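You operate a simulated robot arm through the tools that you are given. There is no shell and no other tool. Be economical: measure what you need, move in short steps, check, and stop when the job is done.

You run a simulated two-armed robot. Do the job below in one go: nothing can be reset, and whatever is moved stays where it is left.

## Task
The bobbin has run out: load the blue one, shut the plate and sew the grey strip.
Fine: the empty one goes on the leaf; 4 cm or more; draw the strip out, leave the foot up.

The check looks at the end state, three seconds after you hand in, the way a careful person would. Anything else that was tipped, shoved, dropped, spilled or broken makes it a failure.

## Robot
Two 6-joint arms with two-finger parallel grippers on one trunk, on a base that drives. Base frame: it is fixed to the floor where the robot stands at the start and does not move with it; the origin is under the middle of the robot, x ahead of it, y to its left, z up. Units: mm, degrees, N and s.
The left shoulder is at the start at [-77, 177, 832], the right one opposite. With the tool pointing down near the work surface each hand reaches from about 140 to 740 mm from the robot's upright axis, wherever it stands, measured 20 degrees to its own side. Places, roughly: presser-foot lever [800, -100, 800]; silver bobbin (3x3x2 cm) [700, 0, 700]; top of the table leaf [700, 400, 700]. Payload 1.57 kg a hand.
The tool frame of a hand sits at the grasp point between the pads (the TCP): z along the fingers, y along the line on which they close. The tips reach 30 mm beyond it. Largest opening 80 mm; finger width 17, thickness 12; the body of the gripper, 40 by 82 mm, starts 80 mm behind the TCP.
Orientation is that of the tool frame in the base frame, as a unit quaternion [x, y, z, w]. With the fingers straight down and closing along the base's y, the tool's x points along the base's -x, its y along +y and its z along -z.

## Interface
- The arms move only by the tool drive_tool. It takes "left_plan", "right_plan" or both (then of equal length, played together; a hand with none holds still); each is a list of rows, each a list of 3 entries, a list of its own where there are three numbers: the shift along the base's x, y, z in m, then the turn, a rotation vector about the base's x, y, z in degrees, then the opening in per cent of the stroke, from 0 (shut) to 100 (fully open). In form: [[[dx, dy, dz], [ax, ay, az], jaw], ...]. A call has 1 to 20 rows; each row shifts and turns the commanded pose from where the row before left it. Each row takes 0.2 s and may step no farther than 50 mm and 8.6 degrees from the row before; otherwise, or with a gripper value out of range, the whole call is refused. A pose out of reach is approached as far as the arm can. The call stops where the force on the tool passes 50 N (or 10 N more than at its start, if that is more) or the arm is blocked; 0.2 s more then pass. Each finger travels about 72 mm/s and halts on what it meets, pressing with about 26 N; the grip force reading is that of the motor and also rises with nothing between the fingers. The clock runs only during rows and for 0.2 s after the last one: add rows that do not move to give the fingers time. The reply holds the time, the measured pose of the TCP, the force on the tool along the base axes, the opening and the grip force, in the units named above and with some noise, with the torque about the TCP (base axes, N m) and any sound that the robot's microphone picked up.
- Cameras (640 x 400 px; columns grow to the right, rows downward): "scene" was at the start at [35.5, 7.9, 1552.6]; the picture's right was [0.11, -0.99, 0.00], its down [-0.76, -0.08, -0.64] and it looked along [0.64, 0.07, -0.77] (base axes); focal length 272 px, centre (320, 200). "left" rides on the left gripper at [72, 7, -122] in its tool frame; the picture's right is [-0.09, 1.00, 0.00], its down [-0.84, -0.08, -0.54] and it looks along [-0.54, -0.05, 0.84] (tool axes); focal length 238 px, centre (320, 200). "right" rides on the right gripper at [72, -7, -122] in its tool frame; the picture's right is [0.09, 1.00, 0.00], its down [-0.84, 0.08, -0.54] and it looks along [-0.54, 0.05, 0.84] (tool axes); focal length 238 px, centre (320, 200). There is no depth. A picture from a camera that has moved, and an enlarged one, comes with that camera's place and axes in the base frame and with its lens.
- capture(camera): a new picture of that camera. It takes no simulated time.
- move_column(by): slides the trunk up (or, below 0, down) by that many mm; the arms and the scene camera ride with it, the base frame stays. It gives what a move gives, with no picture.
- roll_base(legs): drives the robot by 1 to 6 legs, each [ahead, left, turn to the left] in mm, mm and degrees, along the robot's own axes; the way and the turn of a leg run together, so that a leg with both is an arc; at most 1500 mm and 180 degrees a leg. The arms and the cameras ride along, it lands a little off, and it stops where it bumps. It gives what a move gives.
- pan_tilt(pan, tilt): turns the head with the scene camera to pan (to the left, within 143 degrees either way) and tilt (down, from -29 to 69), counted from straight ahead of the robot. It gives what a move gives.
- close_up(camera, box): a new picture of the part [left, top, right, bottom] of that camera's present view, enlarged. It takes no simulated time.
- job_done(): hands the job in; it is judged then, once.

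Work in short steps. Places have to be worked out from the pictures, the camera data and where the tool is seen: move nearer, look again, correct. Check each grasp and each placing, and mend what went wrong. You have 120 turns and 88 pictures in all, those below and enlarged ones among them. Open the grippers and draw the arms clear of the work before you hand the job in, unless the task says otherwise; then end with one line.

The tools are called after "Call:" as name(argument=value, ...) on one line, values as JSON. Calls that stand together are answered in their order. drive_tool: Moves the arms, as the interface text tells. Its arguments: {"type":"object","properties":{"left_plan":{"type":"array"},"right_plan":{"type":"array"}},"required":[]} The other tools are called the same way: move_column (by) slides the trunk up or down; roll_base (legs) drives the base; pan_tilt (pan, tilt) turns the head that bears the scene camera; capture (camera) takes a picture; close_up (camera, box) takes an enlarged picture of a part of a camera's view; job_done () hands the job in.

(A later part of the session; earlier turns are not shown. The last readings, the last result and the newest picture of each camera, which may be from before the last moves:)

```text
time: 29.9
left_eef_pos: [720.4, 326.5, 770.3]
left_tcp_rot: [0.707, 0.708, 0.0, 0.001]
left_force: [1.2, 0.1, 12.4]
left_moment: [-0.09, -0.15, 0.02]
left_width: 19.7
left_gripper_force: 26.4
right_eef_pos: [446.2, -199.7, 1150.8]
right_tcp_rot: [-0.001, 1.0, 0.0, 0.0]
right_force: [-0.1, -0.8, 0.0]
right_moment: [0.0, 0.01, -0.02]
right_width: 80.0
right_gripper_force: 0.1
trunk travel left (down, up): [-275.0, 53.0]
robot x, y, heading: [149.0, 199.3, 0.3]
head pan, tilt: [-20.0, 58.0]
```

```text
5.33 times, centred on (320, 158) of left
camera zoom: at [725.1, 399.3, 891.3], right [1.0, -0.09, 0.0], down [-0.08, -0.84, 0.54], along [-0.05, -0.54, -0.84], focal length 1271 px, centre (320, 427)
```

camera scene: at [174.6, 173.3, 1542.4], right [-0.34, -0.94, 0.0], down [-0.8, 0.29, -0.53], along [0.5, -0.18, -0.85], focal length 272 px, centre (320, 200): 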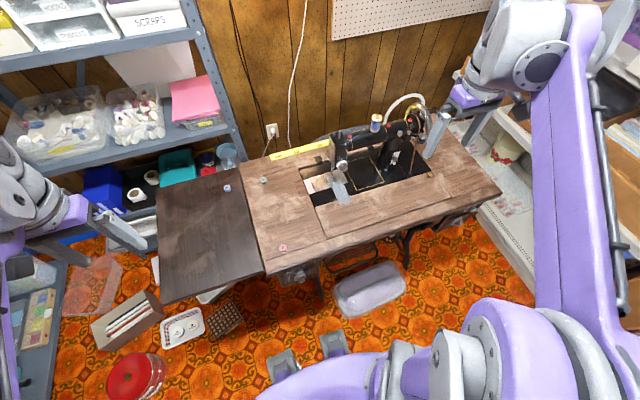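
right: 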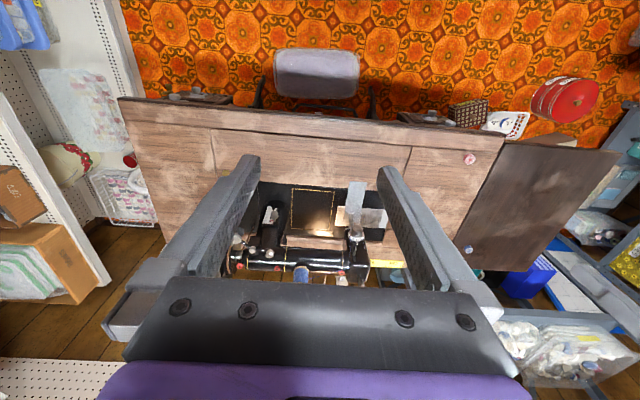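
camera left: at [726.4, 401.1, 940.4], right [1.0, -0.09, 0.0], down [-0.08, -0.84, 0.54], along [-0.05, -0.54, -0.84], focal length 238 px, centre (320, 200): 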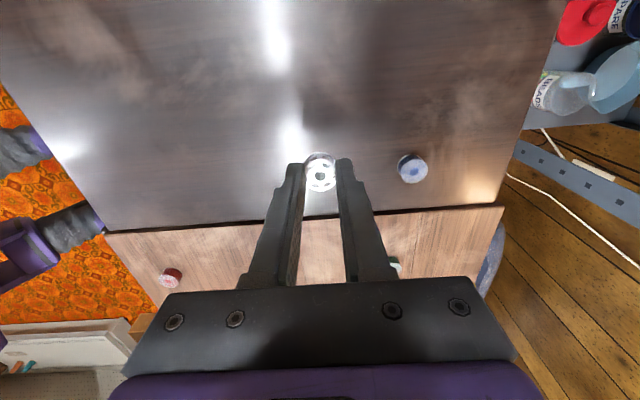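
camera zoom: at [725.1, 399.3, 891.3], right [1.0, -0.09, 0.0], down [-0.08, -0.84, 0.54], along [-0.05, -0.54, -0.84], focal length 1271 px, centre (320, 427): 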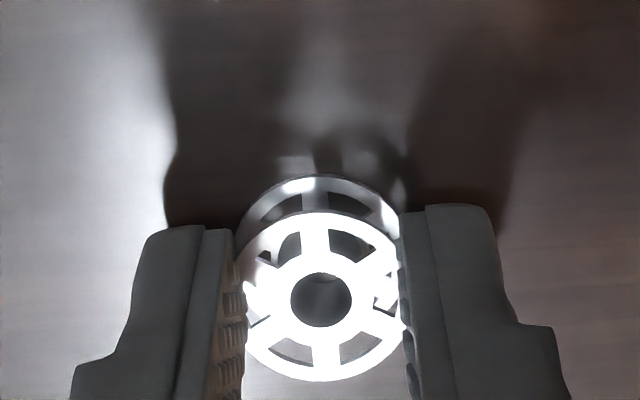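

Contact (12 N) at TCP z≈770. I ease up 1 mm, open and rise, and check.

Call:
drive_tool(left_plan=[[[0, 0, 0.001], [0, 0, 0], 0], [[0, 0, 0], [0, 0, 0], 35], [[0, 0, 0], [0, 0, 0], 35], [[0, 0, 0.02], [0, 0, 0], 35], [[0, 0, 0.03], [0, 0, 0], 35]])

Call:
capture(camera="left")

```text
time: 31.1
left_eef_pos: [720.1, 327.2, 820.4]
left_tcp_rot: [0.706, 0.708, 0.0, 0.0]
left_force: [0.8, 0.6, 0.2]
left_moment: [0.01, -0.01, -0.02]
left_width: 28.0
left_gripper_force: 0.0
right_eef_pos: [446.4, -200.2, 1152.0]
right_tcp_rot: [0.0, 1.0, 0.0, -0.001]
right_force: [-0.3, -0.4, 0.0]
right_moment: [0.03, -0.02, -0.05]
right_width: 80.0
right_gripper_force: 0.1
trunk travel left (down, up): [-275.0, 53.0]
robot x, y, heading: [147.2, 199.4, -0.1]
head pan, tilt: [-20.0, 58.0]
```

```text
55 pictures are left
camera left: at [725.3, 399.8, 941.1], right [1.0, -0.09, 0.0], down [-0.08, -0.84, 0.54], along [-0.05, -0.54, -0.84], focal length 238 px, centre (320, 200)
```

left: 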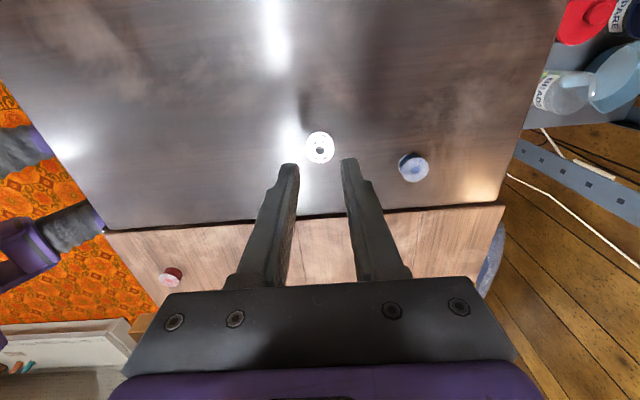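

The silver bobbin stands upright on the leaf. Next the blue one at about (800, 300).

Call:
drive_tool(left_plan=[[[0.04, -0.013, 0], [0, 0, 0], 50], [[0.04, -0.013, -0.005], [0, 0, 0], 50], [[0, 0, -0.02], [0, 0, 0], 40]])

Call:
close_up(camera="left", box=[240, 100, 400, 200])

```text
time: 31.9
left_eef_pos: [799.6, 299.7, 794.6]
left_tcp_rot: [0.707, 0.707, 0.0, 0.0]
left_force: [-0.3, 0.5, -0.2]
left_moment: [-0.05, -0.03, -0.01]
left_width: 31.8
left_gripper_force: 0.0
right_eef_pos: [447.5, -199.4, 1150.2]
right_tcp_rot: [-0.001, 1.0, 0.001, 0.0]
right_force: [0.7, -0.3, -0.1]
right_moment: [-0.01, 0.02, 0.01]
right_width: 79.8
right_gripper_force: 0.2
trunk travel left (down, up): [-275.0, 53.0]
robot x, y, heading: [149.0, 199.4, 0.0]
head pan, tilt: [-20.0, 58.0]
```

```text
4.00 times, centred on (320, 150) of left
camera zoom: at [804.4, 373.3, 915.2], right [1.0, -0.09, 0.0], down [-0.08, -0.84, 0.54], along [-0.05, -0.54, -0.84], focal length 953 px, centre (320, 400)
```

zoom: 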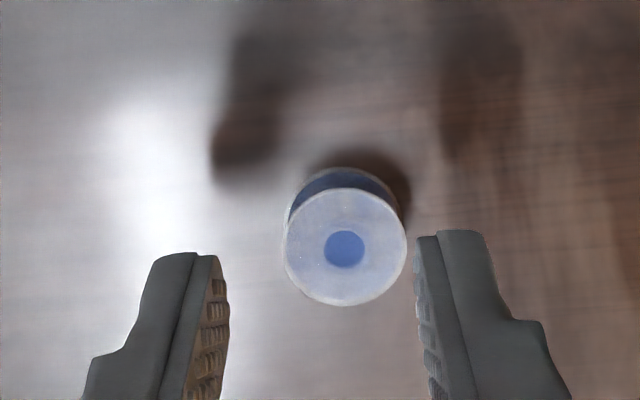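

Offset is +3 mm in x, −1.5 in y. I go down to the same relative height as the silver one had (TCP z≈771) and grip.

Call:
drive_tool(left_plan=[[[0.003, -0.0015, -0.008], [0, 0, 0], 36], [[0, 0, -0.008], [0, 0, 0], 36], [[0, 0, -0.0075], [0, 0, 0], 36], [[0, 0, 0], [0, 0, 0], 36]])

Call:
close_up(camera="left", box=[240, 110, 400, 210])

```text
time: 32.9
left_eef_pos: [803.6, 298.3, 770.7]
left_tcp_rot: [0.707, 0.707, 0.001, 0.0]
left_force: [0.9, -0.4, -1.1]
left_moment: [0.0, 0.02, 0.0]
left_width: 29.0
left_gripper_force: 0.1
right_eef_pos: [448.2, -200.1, 1151.1]
right_tcp_rot: [0.0, 1.0, 0.001, 0.0]
right_force: [0.0, -0.8, 0.4]
right_moment: [-0.02, 0.02, 0.0]
right_width: 80.1
right_gripper_force: 0.0
trunk travel left (down, up): [-275.0, 53.0]
robot x, y, heading: [152.5, 200.9, 0.4]
head pan, tilt: [-20.0, 58.0]
```

```text
4.00 times, centred on (320, 160) of left
camera zoom: at [808.0, 371.2, 892.1], right [1.0, -0.09, 0.0], down [-0.08, -0.84, 0.54], along [-0.05, -0.54, -0.84], focal length 953 px, centre (320, 360)
```

zoom: 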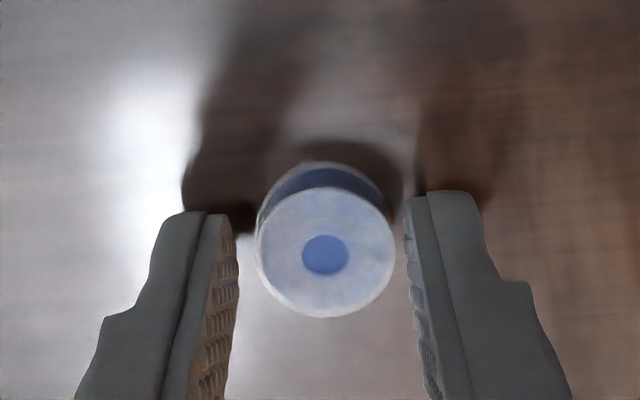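

Same picture as the silver grasp. Close and lift.

Call:
drive_tool(left_plan=[[[0, 0, 0], [0, 0, 0], 0], [[0, 0, 0], [0, 0, 0], 0], [[0, 0, 0], [0, 0, 0], 0], [[0, 0, 0.02], [0, 0, 0], 0], [[0, 0, 0.03], [0, 0, 0], 0]])

Call:
close_up(camera="left", box=[240, 110, 400, 210])

```text
time: 34.0
left_eef_pos: [804.5, 299.4, 821.5]
left_tcp_rot: [0.706, 0.708, 0.0, 0.0]
left_force: [-0.5, 0.0, -0.2]
left_moment: [0.03, -0.01, 0.0]
left_width: 20.2
left_gripper_force: 25.5
right_eef_pos: [446.9, -199.6, 1150.9]
right_tcp_rot: [-0.001, 1.0, 0.0, 0.001]
right_force: [-0.8, -0.5, -0.8]
right_moment: [0.03, -0.01, 0.01]
right_width: 80.1
right_gripper_force: 0.0
trunk travel left (down, up): [-275.0, 53.0]
robot x, y, heading: [151.0, 196.2, -0.0]
head pan, tilt: [-20.0, 58.0]
```

```text
4.00 times, centred on (320, 160) of left
camera zoom: at [809.1, 370.9, 941.8], right [1.0, -0.09, 0.0], down [-0.08, -0.84, 0.54], along [-0.05, -0.54, -0.84], focal length 953 px, centre (320, 360)
```

zoom: 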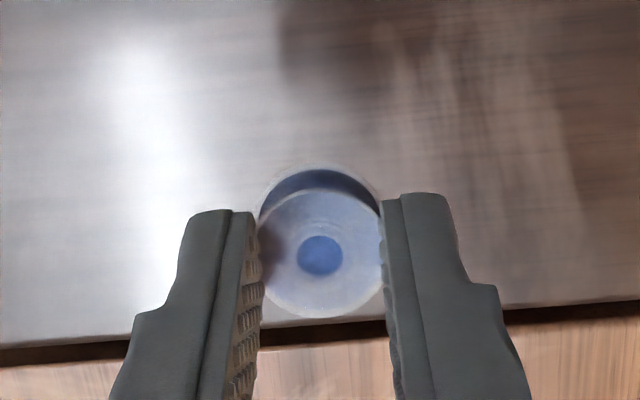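

Blue held at 20.2 mm. From the commanded moves, the post is at −83, −319.5 mm from here; I carry it back high and stop 35 mm above seating.

Call:
drive_tool(left_plan=[[[-0.0103, -0.039, 0.01], [0, 0, 0], 0], [[-0.0103, -0.04, 0.01], [0, 0, 0], 0], [[-0.0103, -0.04, 0], [0, 0, 0], 0], [[-0.0103, -0.04, 0], [0, 0, 0], 0], [[-0.0103, -0.04, 0], [0, 0, 0], 0], [[-0.0103, -0.04, 0], [0, 0, 0], 0], [[-0.0103, -0.04, -0.01], [0, 0, 0], 0], [[-0.0109, -0.0405, -0.01], [0, 0, 0], 0], [[0, 0, -0.03], [0, 0, 0], 0], [[0, 0, 0], [0, 0, 0], 0]])

Call:
close_up(camera="left", box=[240, 110, 400, 210])

```text
time: 36.2
left_eef_pos: [720.4, -21.5, 788.6]
left_tcp_rot: [0.706, 0.708, 0.0, 0.0]
left_force: [-0.2, -0.4, -0.1]
left_moment: [0.0, 0.03, 0.03]
left_width: 20.5
left_gripper_force: 25.3
right_eef_pos: [447.6, -200.2, 1151.2]
right_tcp_rot: [-0.001, 1.0, 0.0, 0.0]
right_force: [0.0, -0.2, -0.2]
right_moment: [-0.01, 0.02, 0.0]
right_width: 80.1
right_gripper_force: 0.0
trunk travel left (down, up): [-275.0, 53.0]
robot x, y, heading: [153.1, 195.6, 0.2]
head pan, tilt: [-20.0, 58.0]
```

```text
4.00 times, centred on (320, 160) of left
camera zoom: at [725.1, 51.8, 910.4], right [1.0, -0.09, 0.0], down [-0.08, -0.84, 0.54], along [-0.05, -0.54, -0.84], focal length 953 px, centre (320, 360)
```

zoom: 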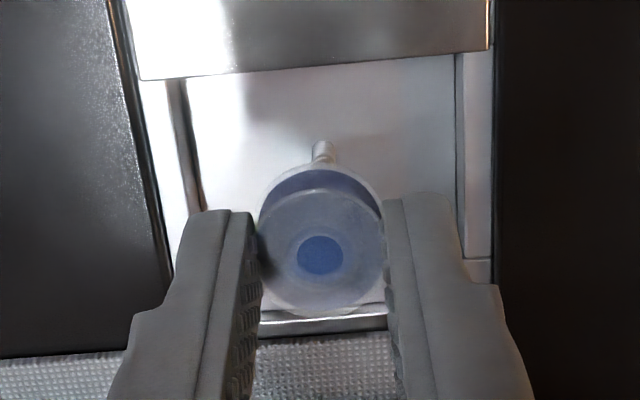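

Bobbin is about over the post, perhaps 1 mm too far right. I correct by +1 mm y and lower 20 mm, then look.

Call:
drive_tool(left_plan=[[[0, 0.001, -0.01], [0, 0, 0], 0], [[0, 0, -0.01], [0, 0, 0], 0], [[0, 0, 0], [0, 0, 0], 0]])

Call:
close_up(camera="left", box=[260, 110, 380, 185])

```text
time: 37.0
left_eef_pos: [721.5, -21.0, 771.1]
left_tcp_rot: [0.706, 0.708, 0.0, 0.0]
left_force: [0.4, -0.1, 0.3]
left_moment: [-0.01, 0.0, -0.02]
left_width: 20.6
left_gripper_force: 25.3
right_eef_pos: [447.6, -199.2, 1150.9]
right_tcp_rot: [-0.001, 1.0, 0.0, 0.0]
right_force: [-0.6, 0.4, -1.3]
right_moment: [-0.01, 0.0, 0.03]
right_width: 80.0
right_gripper_force: 0.0
trunk travel left (down, up): [-275.0, 53.0]
robot x, y, heading: [148.9, 197.4, 0.1]
head pan, tilt: [-20.0, 58.0]
```

```text
5.33 times, centred on (320, 148) of left
camera zoom: at [725.6, 52.7, 891.5], right [1.0, -0.09, 0.0], down [-0.08, -0.84, 0.54], along [-0.05, -0.54, -0.84], focal length 1271 px, centre (320, 480)
```

zoom: 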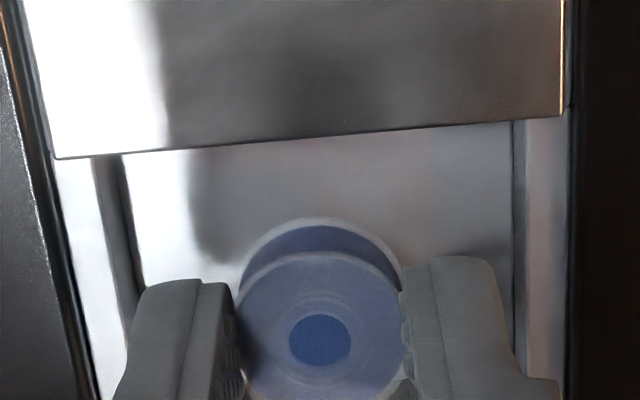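

Descending further with force checks.

Call:
drive_tool(left_plan=[[[0, 0, -0.004], [0, 0, 0], 0], [[0, 0, -0.004], [0, 0, 0], 0], [[0, 0, 0], [0, 0, 0], 0]])

Call:
close_up(camera="left", box=[260, 120, 380, 195])

```text
time: 37.9
left_eef_pos: [719.4, -20.6, 765.2]
left_tcp_rot: [0.707, 0.707, 0.0, 0.001]
left_force: [1.3, -0.4, 0.0]
left_moment: [0.03, -0.02, -0.02]
left_width: 20.5
left_gripper_force: 26.3
right_eef_pos: [447.9, -199.4, 1151.7]
right_tcp_rot: [0.0, 1.0, -0.001, 0.0]
right_force: [0.2, 0.4, 0.8]
right_moment: [-0.02, 0.0, 0.03]
right_width: 80.2
right_gripper_force: 0.0
trunk travel left (down, up): [-275.0, 53.0]
robot x, y, heading: [152.8, 193.5, -0.0]
head pan, tilt: [-20.0, 58.0]
```

```text
5.33 times, centred on (320, 158) of left
camera zoom: at [725.1, 52.3, 884.6], right [1.0, -0.09, 0.0], down [-0.08, -0.84, 0.54], along [-0.05, -0.54, -0.84], focal length 1271 px, centre (320, 427)
```

zoom: 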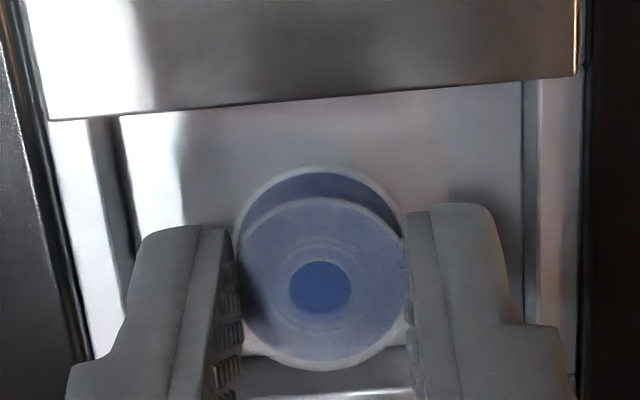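

No contact. Continue 4 mm.

Call:
drive_tool(left_plan=[[[0, 0, -0.002], [0, 0, 0], 0], [[0, 0, -0.002], [0, 0, 0], 0], [[0, 0, 0], [0, 0, 0], 0]])

```text
time: 38.6
left_eef_pos: [720.0, -20.9, 759.0]
left_tcp_rot: [0.707, 0.707, 0.0, 0.0]
left_force: [-0.2, 0.5, -0.7]
left_moment: [-0.04, 0.0, -0.01]
left_width: 20.5
left_gripper_force: 26.0
right_eef_pos: [447.4, -200.8, 1150.2]
right_tcp_rot: [-0.002, 1.0, 0.0, 0.0]
right_force: [-0.4, 0.0, 0.4]
right_moment: [0.01, 0.01, 0.01]
right_width: 80.1
right_gripper_force: 0.1
trunk travel left (down, up): [-275.0, 53.0]
robot x, y, heading: [149.4, 197.1, 0.1]
head pan, tilt: [-20.0, 58.0]
```

Still free, 5.5 mm above the expected seat; continue.

Call:
drive_tool(left_plan=[[[0, 0, -0.002], [0, 0, 0], 0], [[0, 0, -0.0015], [0, 0, 0], 0], [[0, 0, 0], [0, 0, 0], 0]])

Call:
close_up(camera="left", box=[260, 120, 380, 195])

```text
time: 39.5
left_eef_pos: [719.7, -20.1, 756.1]
left_tcp_rot: [0.706, 0.708, 0.001, -0.001]
left_force: [-0.2, 0.3, 0.3]
left_moment: [-0.02, -0.03, -0.01]
left_width: 20.2
left_gripper_force: 26.3
right_eef_pos: [447.8, -199.7, 1151.9]
right_tcp_rot: [0.0, 1.0, 0.0, -0.001]
right_force: [-0.5, 0.1, -0.2]
right_moment: [-0.02, 0.03, -0.01]
right_width: 79.7
right_gripper_force: 0.1
trunk travel left (down, up): [-275.0, 53.0]
robot x, y, heading: [151.6, 198.7, 0.1]
head pan, tilt: [-20.0, 58.0]
```

```text
5.33 times, centred on (320, 158) of left
camera zoom: at [725.0, 52.5, 876.9], right [1.0, -0.09, 0.0], down [-0.08, -0.84, 0.54], along [-0.05, -0.54, -0.84], focal length 1271 px, centre (320, 427)
```

zoom: 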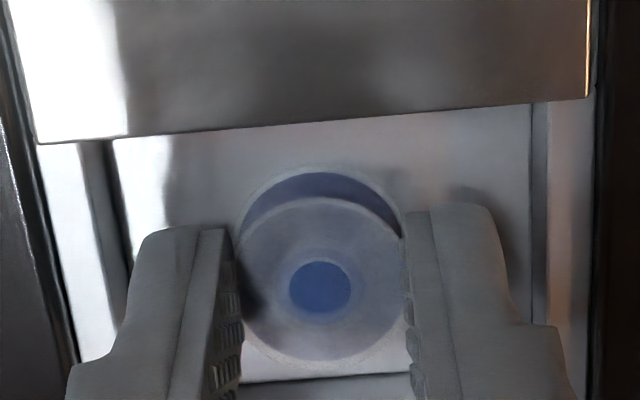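

No resistance, so the post is entering the bore. Two more mm.

Call:
drive_tool(left_plan=[[[0, 0, -0.001], [0, 0, 0], 0], [[0, 0, -0.001], [0, 0, 0], 0], [[0, 0, 0], [0, 0, 0], 0]])

```text
time: 40.2
left_eef_pos: [719.6, -20.3, 755.3]
left_tcp_rot: [0.707, 0.708, 0.001, 0.0]
left_force: [0.1, -1.6, 13.0]
left_moment: [0.0, -0.01, -0.01]
left_width: 20.3
left_gripper_force: 26.4
right_eef_pos: [446.6, -199.6, 1151.7]
right_tcp_rot: [-0.001, 1.0, -0.001, 0.001]
right_force: [-0.3, -0.3, 0.9]
right_moment: [-0.01, 0.0, 0.0]
right_width: 80.2
right_gripper_force: 0.0
trunk travel left (down, up): [-275.0, 53.0]
robot x, y, heading: [153.1, 198.0, 0.2]
head pan, tilt: [-20.0, 58.0]
```

Contact (13 N) at 755.3, equal to the silver's seat height. I ease, open to 28 mm and rise.

Call:
drive_tool(left_plan=[[[0, 0, 0.001], [0, 0, 0], 0], [[0, 0, 0], [0, 0, 0], 34], [[0, 0, 0], [0, 0, 0], 34], [[0, 0, 0.015], [0, 0, 0], 34], [[0, 0.0, 0.02], [0, 0, 0], 34], [[0, 0.0, 0.02], [0, 0, 0], 34]])

Call:
close_up(camera="left", box=[220, 80, 420, 205])

```text
time: 41.6
left_eef_pos: [720.7, -21.0, 811.0]
left_tcp_rot: [0.707, 0.707, -0.001, 0.0]
left_force: [0.5, 0.7, 0.8]
left_moment: [0.01, 0.03, -0.05]
left_width: 27.3
left_gripper_force: 0.1
right_eef_pos: [447.5, -200.0, 1151.4]
right_tcp_rot: [-0.001, 1.0, 0.001, 0.0]
right_force: [0.5, -0.4, 0.7]
right_moment: [0.01, -0.02, -0.04]
right_width: 79.9
right_gripper_force: 0.0
trunk travel left (down, up): [-275.0, 53.0]
robot x, y, heading: [153.4, 196.9, 0.4]
head pan, tilt: [-20.0, 58.0]
```

```text
3.20 times, centred on (320, 142) of left
camera zoom: at [725.3, 52.5, 931.5], right [1.0, -0.09, 0.0], down [-0.08, -0.84, 0.54], along [-0.05, -0.54, -0.84], focal length 763 px, centre (320, 384)
```

zoom: 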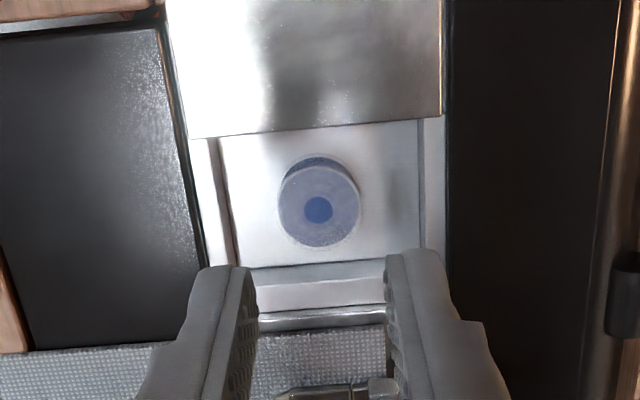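

The blue bobbin sits on the post in the silver one's place. Next I move over the plate's tab (about y 55), keeping this hand orientation.

Call:
drive_tool(left_plan=[[[0, 0.036, 0], [0, 0, 0], 40], [[0, 0.036, -0.01], [0, 0, 0], 40], [[0, 0.0, -0.01], [0, 0, 0], 40]])

Call:
close_up(camera="left", box=[220, 80, 420, 205])

```text
time: 42.5
left_eef_pos: [719.8, 50.2, 789.5]
left_tcp_rot: [0.706, 0.708, 0.0, 0.0]
left_force: [0.6, -0.4, -0.2]
left_moment: [0.0, -0.03, 0.0]
left_width: 32.0
left_gripper_force: 0.0
right_eef_pos: [446.6, -200.9, 1150.3]
right_tcp_rot: [0.0, 1.0, 0.0, 0.0]
right_force: [0.3, -1.5, 0.9]
right_moment: [0.03, 0.0, -0.03]
right_width: 80.0
right_gripper_force: 0.1
trunk travel left (down, up): [-275.0, 53.0]
robot x, y, heading: [153.9, 198.5, -0.0]
head pan, tilt: [-20.0, 58.0]
```

```text
3.20 times, centred on (320, 142) of left
camera zoom: at [725.3, 123.8, 911.2], right [1.0, -0.09, 0.0], down [-0.08, -0.84, 0.54], along [-0.05, -0.54, -0.84], focal length 763 px, centre (320, 384)
```

zoom: 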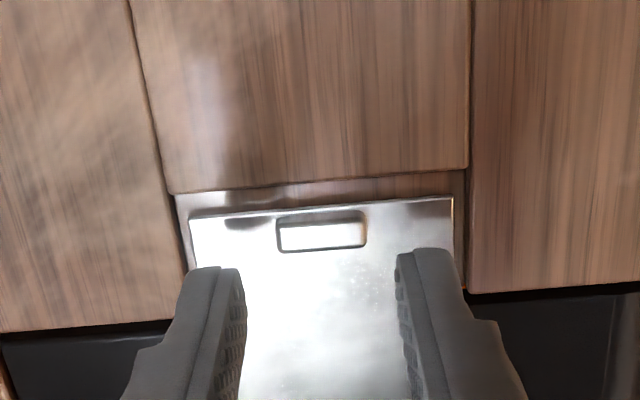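

Tab is at (719, 55.8), 21 mm long. I straddle it in x at y≈53, lower to z≈766 and close.

Call:
drive_tool(left_plan=[[[-0.0005, 0.003, -0.01], [0, 0, 0], 40], [[0, 0, -0.01], [0, 0, 0], 40], [[0, 0, -0.003], [0, 0, 0], 40], [[0, 0, 0], [0, 0, 0], 0], [[0, 0, 0], [0, 0, 0], 0]])

Call:
close_up(camera="left", box=[220, 80, 420, 205])

```text
time: 43.6
left_eef_pos: [719.9, 54.9, 767.2]
left_tcp_rot: [0.706, 0.708, 0.0, 0.0]
left_force: [9.4, -1.4, 4.0]
left_moment: [-0.17, -0.36, -0.05]
left_width: 21.6
left_gripper_force: 34.3
right_eef_pos: [448.7, -199.9, 1150.5]
right_tcp_rot: [-0.001, 1.0, 0.0, 0.0]
right_force: [0.2, 0.2, -0.6]
right_moment: [-0.02, 0.01, 0.0]
right_width: 80.0
right_gripper_force: 0.0
trunk travel left (down, up): [-275.0, 53.0]
robot x, y, heading: [153.4, 201.2, 0.3]
head pan, tilt: [-20.0, 58.0]
```

```text
3.20 times, centred on (320, 142) of left
camera zoom: at [725.5, 127.7, 888.2], right [1.0, -0.09, 0.0], down [-0.08, -0.84, 0.54], along [-0.05, -0.54, -0.84], focal length 763 px, centre (320, 384)
```

zoom: 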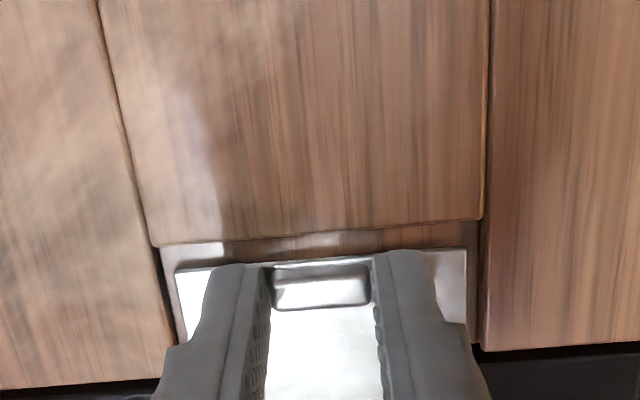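

Tab gripped (21.6 mm). I slide the plate right to close it, about 52 mm.

Call:
drive_tool(left_plan=[[[0.0003, -0.006, 0], [0, 0, 0], 0], [[0, -0.008, 0], [0, 0, 0], 0], [[0, -0.008, 0], [0, 0, 0], 0], [[0, -0.008, 0], [0, 0, 0], 0], [[0, -0.008, 0], [0, 0, 0], 0], [[0, -0.008, 0], [0, 0, 0], 0], [[0, -0.004, 0], [0, 0, 0], 0], [[0, 0, 0], [0, 0, 0], 0]])

Call:
close_up(camera="left", box=[200, 80, 440, 230])

```text
time: 45.5
left_eef_pos: [721.1, 5.4, 766.5]
left_tcp_rot: [0.706, 0.708, 0.001, 0.0]
left_force: [14.1, 0.8, 26.1]
left_moment: [0.03, -0.45, 0.0]
left_width: 21.9
left_gripper_force: 34.9
right_eef_pos: [446.1, -199.4, 1152.6]
right_tcp_rot: [-0.002, 1.0, 0.0, 0.0]
right_force: [0.4, 0.0, 0.4]
right_moment: [0.0, -0.02, -0.02]
right_width: 80.1
right_gripper_force: 0.1
trunk travel left (down, up): [-275.0, 53.0]
robot x, y, heading: [149.0, 197.6, -0.1]
head pan, tilt: [-20.0, 58.0]
```

```text
2.67 times, centred on (320, 155) of left
camera zoom: at [725.5, 78.1, 887.5], right [1.0, -0.09, 0.0], down [-0.08, -0.84, 0.54], along [-0.05, -0.54, -0.84], focal length 636 px, centre (320, 320)
```

zoom: 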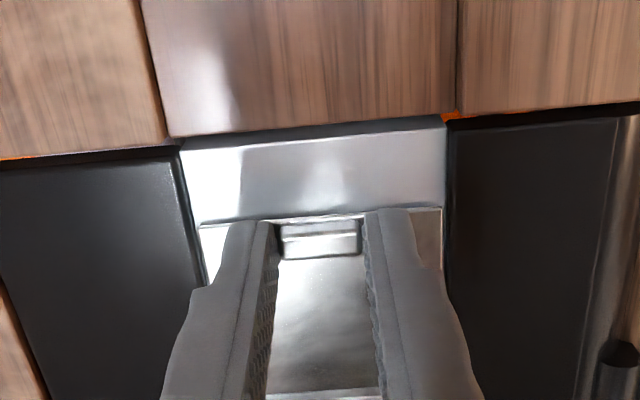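

Nearly closed; tab is ~4 mm short of its first place. I ease up 1.5 mm and push on until the force along y rises.

Call:
drive_tool(left_plan=[[[-0.0005, 0, 0.0015], [0, 0, 0], 0], [[0, -0.003, 0], [0, 0, 0], 0], [[0, -0.002, 0], [0, 0, 0], 0], [[0, 0, 0], [0, 0, 0], 0]])

Call:
capture(camera="left")

```text
time: 46.5
left_eef_pos: [719.3, 3.1, 766.5]
left_tcp_rot: [0.706, 0.708, 0.0, -0.002]
left_force: [3.5, 17.1, -10.3]
left_moment: [0.02, -0.2, -0.14]
left_width: 21.7
left_gripper_force: 34.5
right_eef_pos: [449.0, -197.7, 1150.8]
right_tcp_rot: [-0.001, 1.0, -0.002, -0.001]
right_force: [0.1, -0.1, 0.6]
right_moment: [0.03, 0.02, 0.04]
right_width: 80.1
right_gripper_force: 0.1
trunk travel left (down, up): [-275.0, 53.0]
robot x, y, heading: [152.2, 200.7, 0.1]
head pan, tilt: [-20.0, 58.0]
```

```text
43 pictures are left
camera left: at [725.9, 75.2, 887.7], right [1.0, -0.09, 0.0], down [-0.07, -0.84, 0.54], along [-0.05, -0.54, -0.84], focal length 238 px, centre (320, 200)
```

left: 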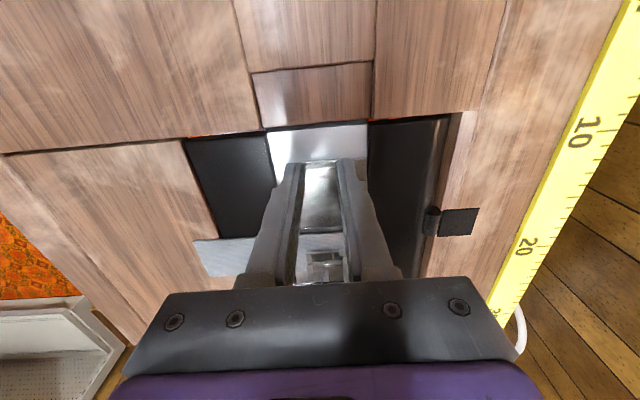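

Plate is shut against its stop. I release, rise and back off, then view the head and lever from the left.

Call:
drive_tool(left_plan=[[[0, 0.001, 0], [0, 0, 0], 40], [[0, 0, 0], [0, 0, 0], 40], [[0, 0, 0.03], [0, 0, 0], 40], [[0, 0.04, 0.01], [0, 0, 0], 40], [[0.01, 0.045, 0.0], [0, 0, 0], 40]])

Call:
capture(camera="left")

Call:
close_up(camera="scene", box=[300, 110, 380, 160])

```text
time: 47.6
left_eef_pos: [728.9, 86.8, 809.4]
left_tcp_rot: [0.706, 0.708, 0.0, 0.001]
left_force: [-0.6, 0.1, 0.0]
left_moment: [0.03, 0.01, -0.01]
left_width: 32.0
left_gripper_force: 0.1
right_eef_pos: [448.3, -198.5, 1151.5]
right_tcp_rot: [-0.001, 1.0, 0.0, 0.0]
right_force: [-0.7, -0.7, 0.2]
right_moment: [-0.01, -0.01, 0.03]
right_width: 79.8
right_gripper_force: 0.1
trunk travel left (down, up): [-275.0, 53.0]
robot x, y, heading: [149.5, 197.5, 0.0]
head pan, tilt: [-20.0, 58.0]
```

```text
42 pictures are left
camera left: at [734.9, 159.6, 928.6], right [1.0, -0.09, 0.0], down [-0.08, -0.84, 0.54], along [-0.05, -0.54, -0.84], focal length 238 px, centre (320, 200)
```

left: 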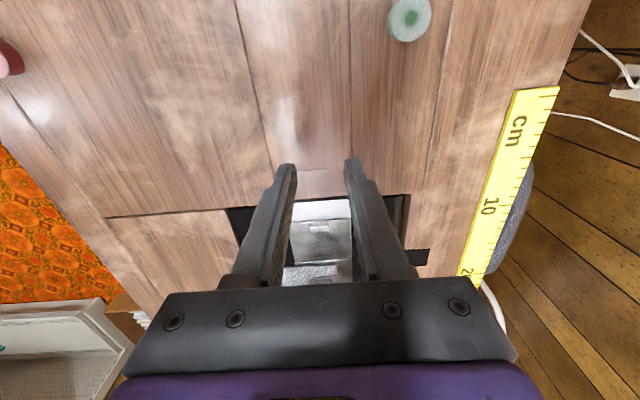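

```text
8.00 times, centred on (340, 135) of scene
camera zoom: at [174.9, 174.1, 1542.4], right [-0.34, -0.94, 0.0], down [-0.8, 0.29, -0.53], along [0.5, -0.18, -0.85], focal length 2177 px, centre (160, 720)
```

zoom: 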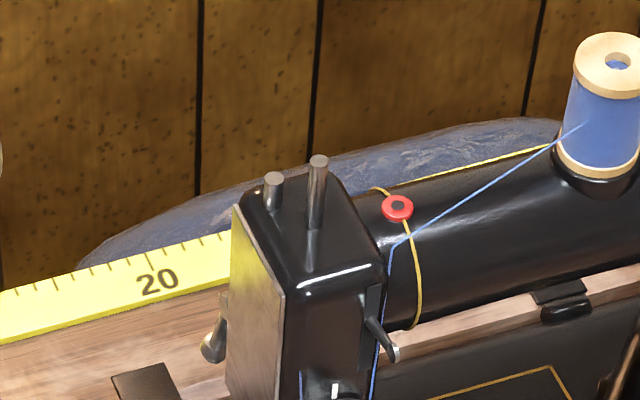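

A ball-ended lever is visible at the rear-left of the head near (785, −72, 810). I tilt the left hand so its camera looks at the head from the left.

Call:
drive_tool(left_plan=[[[0.008, 0.01, 0.015], [-8, 0, 0], 40], [[0.008, 0.01, 0.015], [-8, 0, 0], 40], [[0.008, 0.01, 0.01], [-8, 0, 0], 40], [[0.008, 0.0, 0.01], [-8, 0, 0], 40], [[0.008, 0.0, 0.0], [-8, 0, 0], 40], [[0, 0, 0], [-5, 0, 0], 100]])

Call:
capture(camera="left")

```text
time: 49.0
left_eef_pos: [769.9, 116.0, 860.4]
left_tcp_rot: [0.653, 0.653, -0.272, 0.27]
left_force: [0.6, 0.3, -0.3]
left_moment: [0.01, -0.04, 0.01]
left_width: 80.3
left_gripper_force: 0.1
right_eef_pos: [446.6, -198.8, 1150.5]
right_tcp_rot: [-0.001, 1.0, 0.001, -0.001]
right_force: [0.0, -0.3, 0.1]
right_moment: [0.01, 0.0, -0.05]
right_width: 79.8
right_gripper_force: 0.1
trunk travel left (down, up): [-275.0, 53.0]
robot x, y, heading: [149.8, 196.3, -0.0]
head pan, tilt: [-20.0, 58.0]
```

```text
40 pictures are left
camera left: at [774.6, 254.3, 893.5], right [1.0, -0.06, 0.06], down [-0.08, -0.21, 0.98], along [-0.05, -0.98, -0.21], focal length 238 px, centre (320, 200)
```

left: 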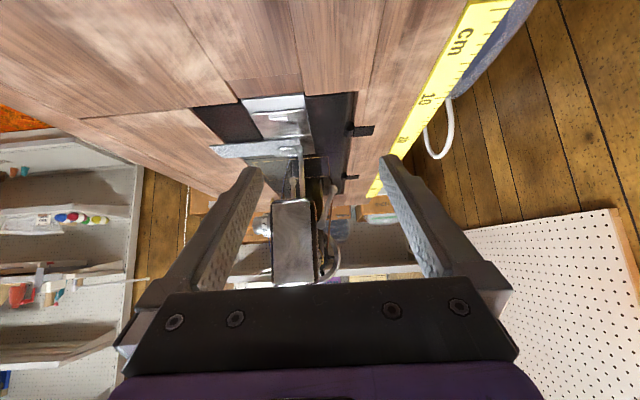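

Good side view (up is down in the picture). I enlarge the head.

Call:
close_up(camera="left", box=[216, 90, 408, 210])

Call:
close_up(camera="left", box=[264, 150, 360, 210])

```text
3.33 times, centred on (312, 150) of left
camera zoom: at [774.6, 254.3, 893.5], right [1.0, -0.06, 0.06], down [-0.08, -0.21, 0.98], along [-0.05, -0.98, -0.21], focal length 794 px, centre (347, 367)
```

zoom: 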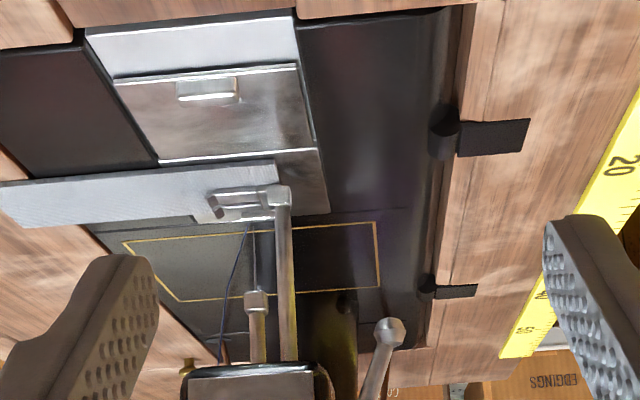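

```text
6.67 times, centred on (312, 180) of left
camera zoom: at [774.6, 254.3, 893.5], right [1.0, -0.06, 0.06], down [-0.08, -0.21, 0.98], along [-0.05, -0.98, -0.21], focal length 1589 px, centre (373, 333)
```

zoom: 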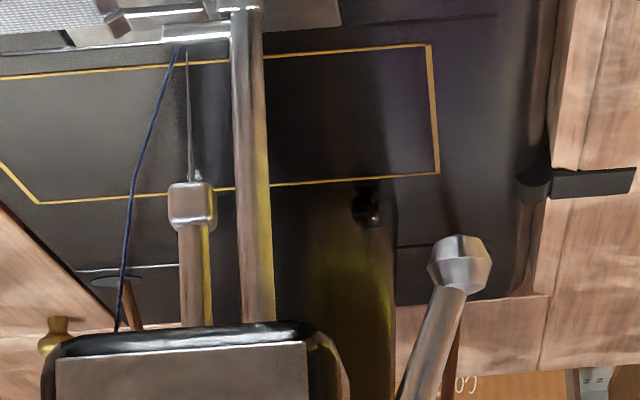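

The needle is up; the lever's ball is near (781, −73, 810), hanging down. I look at the rest of the lever and the foot gap.

Call:
close_up(camera="left", box=[280, 170, 376, 230])

Call:
close_up(camera="left", box=[256, 130, 320, 170])

```text
6.67 times, centred on (328, 200) of left
camera zoom: at [774.6, 254.3, 893.5], right [1.0, -0.06, 0.06], down [-0.08, -0.21, 0.98], along [-0.05, -0.98, -0.21], focal length 1589 px, centre (267, 200)
```

zoom: 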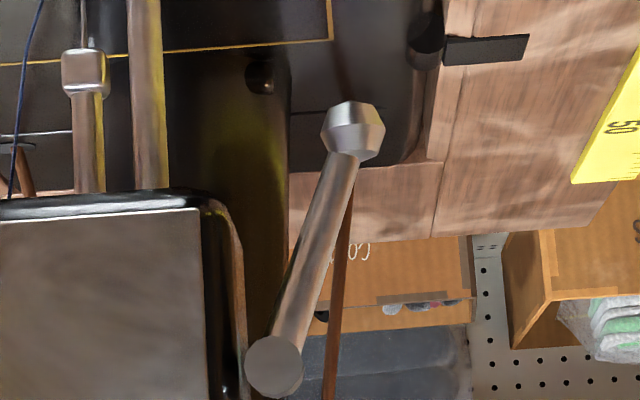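

```text
10.00 times, centred on (288, 150) of left
camera zoom: at [774.6, 254.3, 893.5], right [1.0, -0.06, 0.06], down [-0.08, -0.21, 0.98], along [-0.05, -0.98, -0.21], focal length 2384 px, centre (640, 700)
```

zoom: 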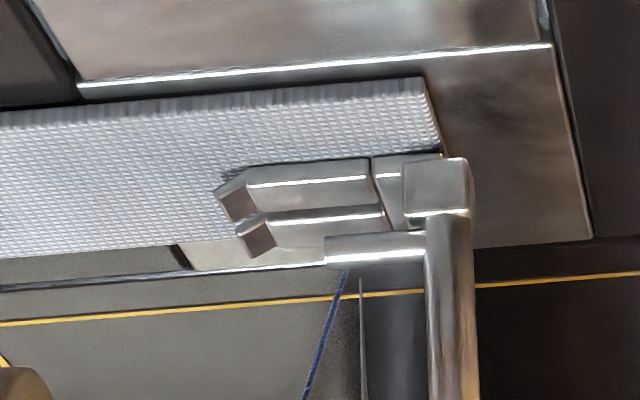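

The foot looks as if resting on the strip with the lever down. I lower the hand for a flatter view to make sure of that.

Call:
drive_tool(left_plan=[[[-0.02, 0, -0.03], [0, 0, 0], 100], [[-0.02, 0, -0.03], [0, 0, 0], 100], [[0, 0, -0.01], [0, 0, 0], 100]])

Call:
close_up(camera="left", box=[256, 120, 352, 180])

```text
time: 49.9
left_eef_pos: [728.8, 116.4, 787.8]
left_tcp_rot: [0.653, 0.654, -0.271, 0.27]
left_force: [0.7, 1.0, 0.9]
left_moment: [-0.01, -0.02, -0.02]
left_width: 80.2
left_gripper_force: 0.0
right_eef_pos: [447.1, -199.3, 1151.1]
right_tcp_rot: [0.0, 1.0, 0.0, 0.0]
right_force: [-0.6, -1.0, 0.8]
right_moment: [0.01, 0.02, 0.01]
right_width: 80.3
right_gripper_force: 0.1
trunk travel left (down, up): [-275.0, 53.0]
robot x, y, heading: [151.7, 197.0, 0.1]
head pan, tilt: [-20.0, 58.0]
```

```text
6.67 times, centred on (304, 150) of left
camera zoom: at [733.9, 254.3, 822.3], right [1.0, -0.06, 0.06], down [-0.08, -0.21, 0.98], along [-0.05, -0.98, -0.21], focal length 1589 px, centre (427, 533)
```

zoom: 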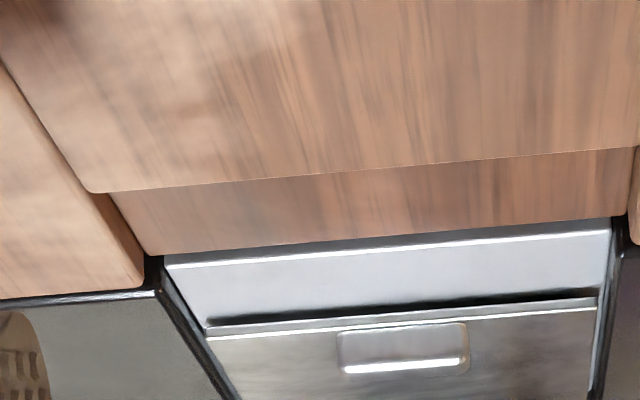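

Call:
close_up(camera="left", box=[256, 160, 352, 220])

```text
6.67 times, centred on (304, 190) of left
camera zoom: at [733.9, 254.3, 822.3], right [1.0, -0.06, 0.06], down [-0.08, -0.21, 0.98], along [-0.05, -0.98, -0.21], focal length 1589 px, centre (427, 267)
```

zoom: 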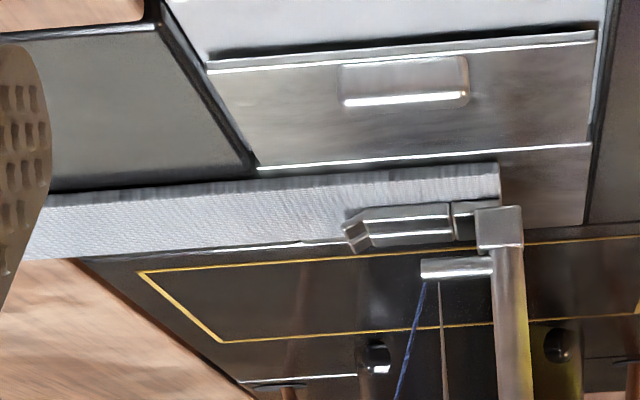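

The plate is shut, and comparing both views the foot is in contact with the strip, so it is already down. Next is the crank: I retract the left hand (untilting it), then drive back, right past the stool, and ahead.

Call:
drive_tool(left_plan=[[[0, 0.02, 0.04], [0, 0, 0], 100], [[0, 0.02, 0.04], [0, 0, 0], 100], [[-0.02, 0.02, 0.04], [8, 0, 0], 80], [[-0.02, 0.02, 0.04], [8, 0, 0], 80], [[-0.03, 0.02, 0.03], [8, 0, 0], 80], [[-0.04, 0.025, 0.01], [8, 0, 0], 80], [[-0.045, 0.02, 0.0], [8, 0, 0], 80], [[-0.045, 0.02, 0.02], [5, 0, 0], 80], [[-0.045, 0.02, 0.02], [0, 0, 0], 80], [[-0.03, 0.02, 0.02], [0, 0, 0], 80]])

Call:
roll_base(legs=[[-160, 0, 0], [0, -727, 0]])

Call:
pan_tilt(pan=10, tilt=58)

Call:
capture(camera="scene")

```text
refused: row 8 steps farther than a row can; nothing moved
```

```text
time: 57.7
left_eef_pos: [574.1, -607.8, 788.2]
left_tcp_rot: [0.65, 0.657, -0.27, 0.271]
left_force: [-0.5, -0.1, 0.7]
left_moment: [-0.04, -0.02, -0.01]
left_width: 80.0
left_gripper_force: 0.0
right_eef_pos: [296.7, -926.7, 1150.5]
right_tcp_rot: [-0.006, 1.0, 0.001, 0.0]
right_force: [0.0, -1.3, -0.2]
right_moment: [-0.02, 0.02, 0.02]
right_width: 80.1
right_gripper_force: 0.0
trunk travel left (down, up): [-275.0, 53.0]
robot x, y, heading: [-1.1, -536.1, 0.7]
head pan, tilt: [-20.0, 58.0]
```

```text
time: 58.6
left_eef_pos: [574.0, -607.0, 788.5]
left_tcp_rot: [0.649, 0.657, -0.27, 0.271]
left_force: [-0.1, 0.3, -0.4]
left_moment: [0.0, -0.01, -0.05]
left_width: 80.2
left_gripper_force: 0.1
right_eef_pos: [296.8, -927.4, 1151.4]
right_tcp_rot: [-0.007, 1.0, -0.001, 0.0]
right_force: [0.7, 0.2, 0.0]
right_moment: [0.01, 0.01, -0.01]
right_width: 79.9
right_gripper_force: 0.1
trunk travel left (down, up): [-275.0, 53.0]
robot x, y, heading: [-6.8, -537.7, 0.9]
head pan, tilt: [10.0, 58.0]
```

```text
33 pictures are left
camera scene: at [21.6, -521.5, 1542.4], right [0.19, -0.98, 0.0], down [-0.83, -0.16, -0.53], along [0.52, 0.1, -0.85], focal length 272 px, centre (320, 200)
```

scene: 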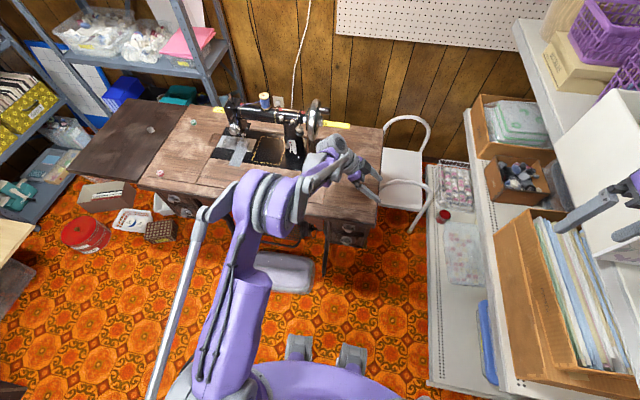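

I wrongly chained those calls; the left hand stayed low while driving, though readings show no bump. I check the table for any disturbance.

Call:
close_up(camera="scene", box=[70, 80, 390, 280])

```text
2.00 times, centred on (230, 180) of scene
camera zoom: at [21.6, -521.5, 1542.4], right [0.19, -0.98, 0.0], down [-0.83, -0.16, -0.53], along [0.52, 0.1, -0.85], focal length 544 px, centre (500, 240)
```

zoom: 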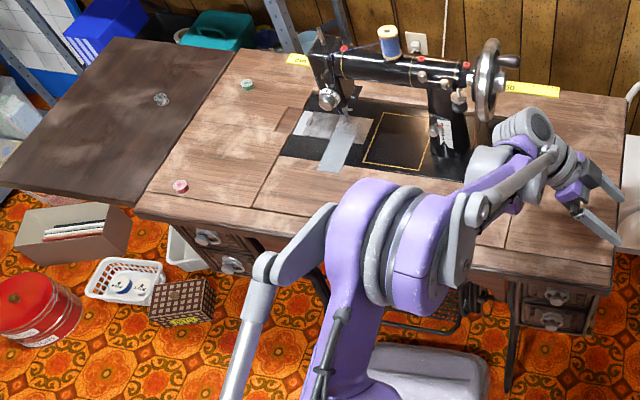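

Nothing is disturbed. Now I raise and retract the left hand, and bring the right hand inward.

Call:
drive_tool(left_plan=[[[0, 0, 0.04], [0, 0, 0], 80], [[0, 0, 0.045], [0, 0, 0], 80], [[0, 0.0, 0.045], [0, 0, 0], 80], [[0, 0.0, 0.045], [8, 0, 0], 80], [[-0.01, 0.01, 0.045], [8, 0, 0], 80], [[-0.02, 0.03, 0.03], [8, 0, 0], 80], [[-0.02, 0.035, 0.02], [8, 0, 0], 80], [[-0.02, 0.035, 0.02], [8, 0, 0], 80], [[-0.02, 0.035, 0.02], [5, 0, 0], 80], [[-0.03, 0.035, 0], [0, 0, 0], 80], [[-0.03, 0.035, 0], [0, 0, 0], 80], [[-0.03, 0.035, 0], [0, 0, 0], 80], [[-0.03, 0.035, 0], [0, 0, 0], 80]], right_plan=[[[0, 0.03, 0], [0, 0, 0], 80], [[0, 0.03, 0], [0, 0, 0], 80], [[0, 0.03, 0], [0, 0, 0], 80], [[0, 0.03, 0], [0, 0, 0], 80], [[0, 0.03, 0], [0, 0, 0], 80], [[0, 0, 0], [0, 0, 0], 80], [[0, 0, 0], [0, 0, 0], 80], [[0, 0, 0], [0, 0, 0], 80], [[0, 0, 0], [0, 0, 0], 80], [[0, 0, 0], [0, 0, 0], 80], [[0, 0, 0], [0, 0, 0], 80], [[0, 0, 0], [0, 0, 0], 80], [[0, 0, 0], [0, 0, 0], 80]])

```text
time: 61.5
left_eef_pos: [361.8, -320.9, 1099.1]
left_tcp_rot: [0.704, 0.71, 0.003, 0.003]
left_force: [-0.4, 0.9, -1.3]
left_moment: [0.01, -0.01, 0.02]
left_width: 64.0
left_gripper_force: 0.2
right_eef_pos: [294.3, -773.8, 1151.7]
right_tcp_rot: [-0.007, 1.0, 0.0, 0.001]
right_force: [-0.8, -0.8, -0.1]
right_moment: [0.0, 0.04, 0.01]
right_width: 64.5
right_gripper_force: 0.0
trunk travel left (down, up): [-275.0, 53.0]
robot x, y, heading: [-2.5, -533.4, 0.7]
head pan, tilt: [10.0, 58.0]
```

Both hands are high. Drive ahead 200 mm and look at the wheel.

Call:
roll_base(legs=[[200, 0, -0.7]])

Call:
close_up(camera="scene", box=[200, 60, 440, 210])

```text
time: 62.7
left_eef_pos: [477.2, -323.9, 1096.8]
left_tcp_rot: [0.707, 0.708, 0.001, 0.001]
left_force: [0.5, 0.1, -0.2]
left_moment: [0.01, 0.07, -0.01]
left_width: 63.9
left_gripper_force: 0.0
right_eef_pos: [406.5, -775.6, 1148.6]
right_tcp_rot: [-0.003, 1.0, 0.0, -0.002]
right_force: [1.2, -0.9, -0.3]
right_moment: [0.03, 0.11, -0.01]
right_width: 64.0
right_gripper_force: 0.1
trunk travel left (down, up): [-275.0, 53.0]
robot x, y, heading: [100.2, -530.6, 0.4]
head pan, tilt: [10.0, 58.0]
stopped in leg 1: the robot was blocked; the commanded pose is now the measured one
```

```text
2.67 times, centred on (320, 135) of scene
camera zoom: at [136.5, -520.5, 1542.4], right [0.18, -0.98, 0.0], down [-0.84, -0.15, -0.53], along [0.52, 0.09, -0.85], focal length 726 px, centre (320, 373)
```

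zoom: 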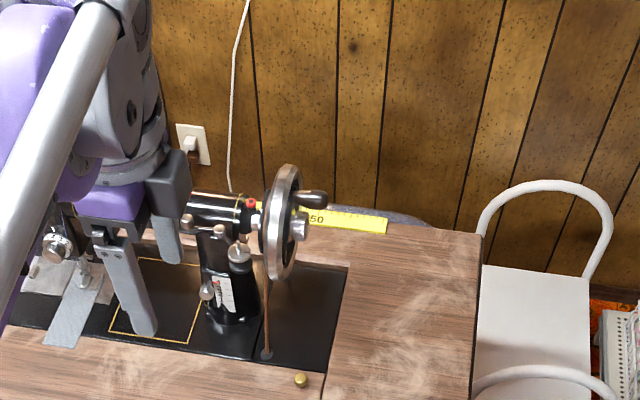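

The base was blocked at x≈100. I look down to see what is there and whether the stool moved.

Call:
pan_tilt(pan=10, tilt=69)

Call:
capture(camera="scene")

```text
time: 63.4
left_eef_pos: [471.5, -324.2, 1099.2]
left_tcp_rot: [0.707, 0.707, 0.003, 0.003]
left_force: [-0.1, 0.6, -0.2]
left_moment: [-0.02, -0.03, -0.02]
left_width: 64.4
left_gripper_force: 0.0
right_eef_pos: [400.1, -775.3, 1151.3]
right_tcp_rot: [-0.003, 1.0, 0.0, 0.0]
right_force: [-0.6, 0.4, -0.5]
right_moment: [-0.02, -0.01, -0.01]
right_width: 63.9
right_gripper_force: 0.0
trunk travel left (down, up): [-275.0, 53.0]
robot x, y, heading: [103.1, -533.1, 0.0]
head pan, tilt: [10.0, 68.8]
```

```text
30 pictures are left
camera scene: at [115.9, -522.9, 1530.7], right [0.18, -0.98, 0.0], down [-0.92, -0.17, -0.36], along [0.36, 0.07, -0.93], focal length 272 px, centre (320, 200)
```

scene: 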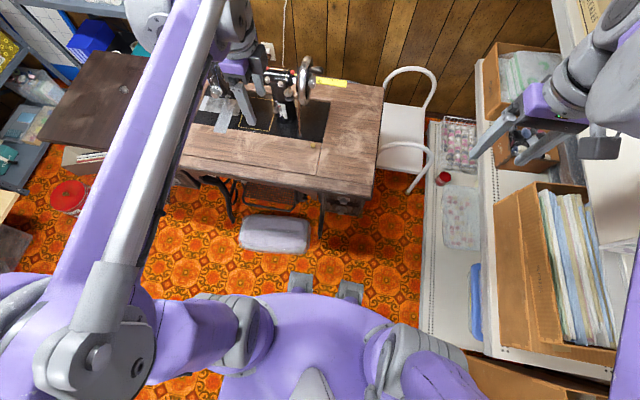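

Perhaps the right elbow met the shelf on the right. I look that way.

Call:
pan_tilt(pan=-60, tilt=40)

Call:
capture(camera="scene")

```text
time: 64.8
left_eef_pos: [471.9, -324.0, 1097.9]
left_tcp_rot: [0.707, 0.707, 0.003, 0.004]
left_force: [0.7, 0.0, -0.5]
left_moment: [-0.02, -0.04, -0.02]
left_width: 64.0
left_gripper_force: 0.0
right_eef_pos: [400.0, -775.4, 1151.0]
right_tcp_rot: [-0.003, 1.0, -0.001, 0.0]
right_force: [-0.3, -0.5, -0.1]
right_moment: [0.01, -0.01, 0.0]
right_width: 64.0
right_gripper_force: 0.1
trunk travel left (down, up): [-275.0, 53.0]
robot x, y, heading: [100.3, -531.7, 0.2]
head pan, tilt: [-60.0, 40.0]
```

```text
29 pictures are left
camera scene: at [104.5, -606.3, 1566.7], right [-0.86, -0.51, 0.0], down [-0.32, 0.55, -0.77], along [0.39, -0.66, -0.64], focal length 272 px, centre (320, 200)
```

scene: 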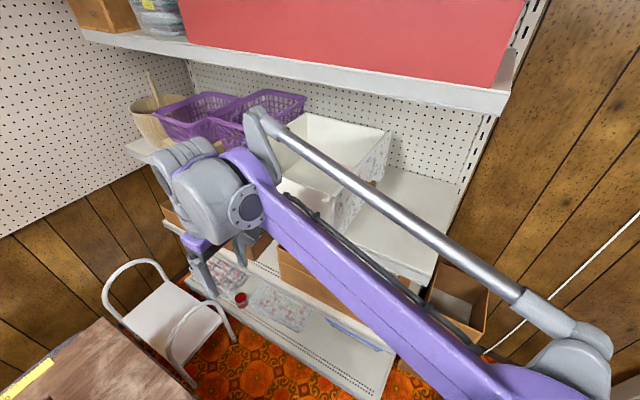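

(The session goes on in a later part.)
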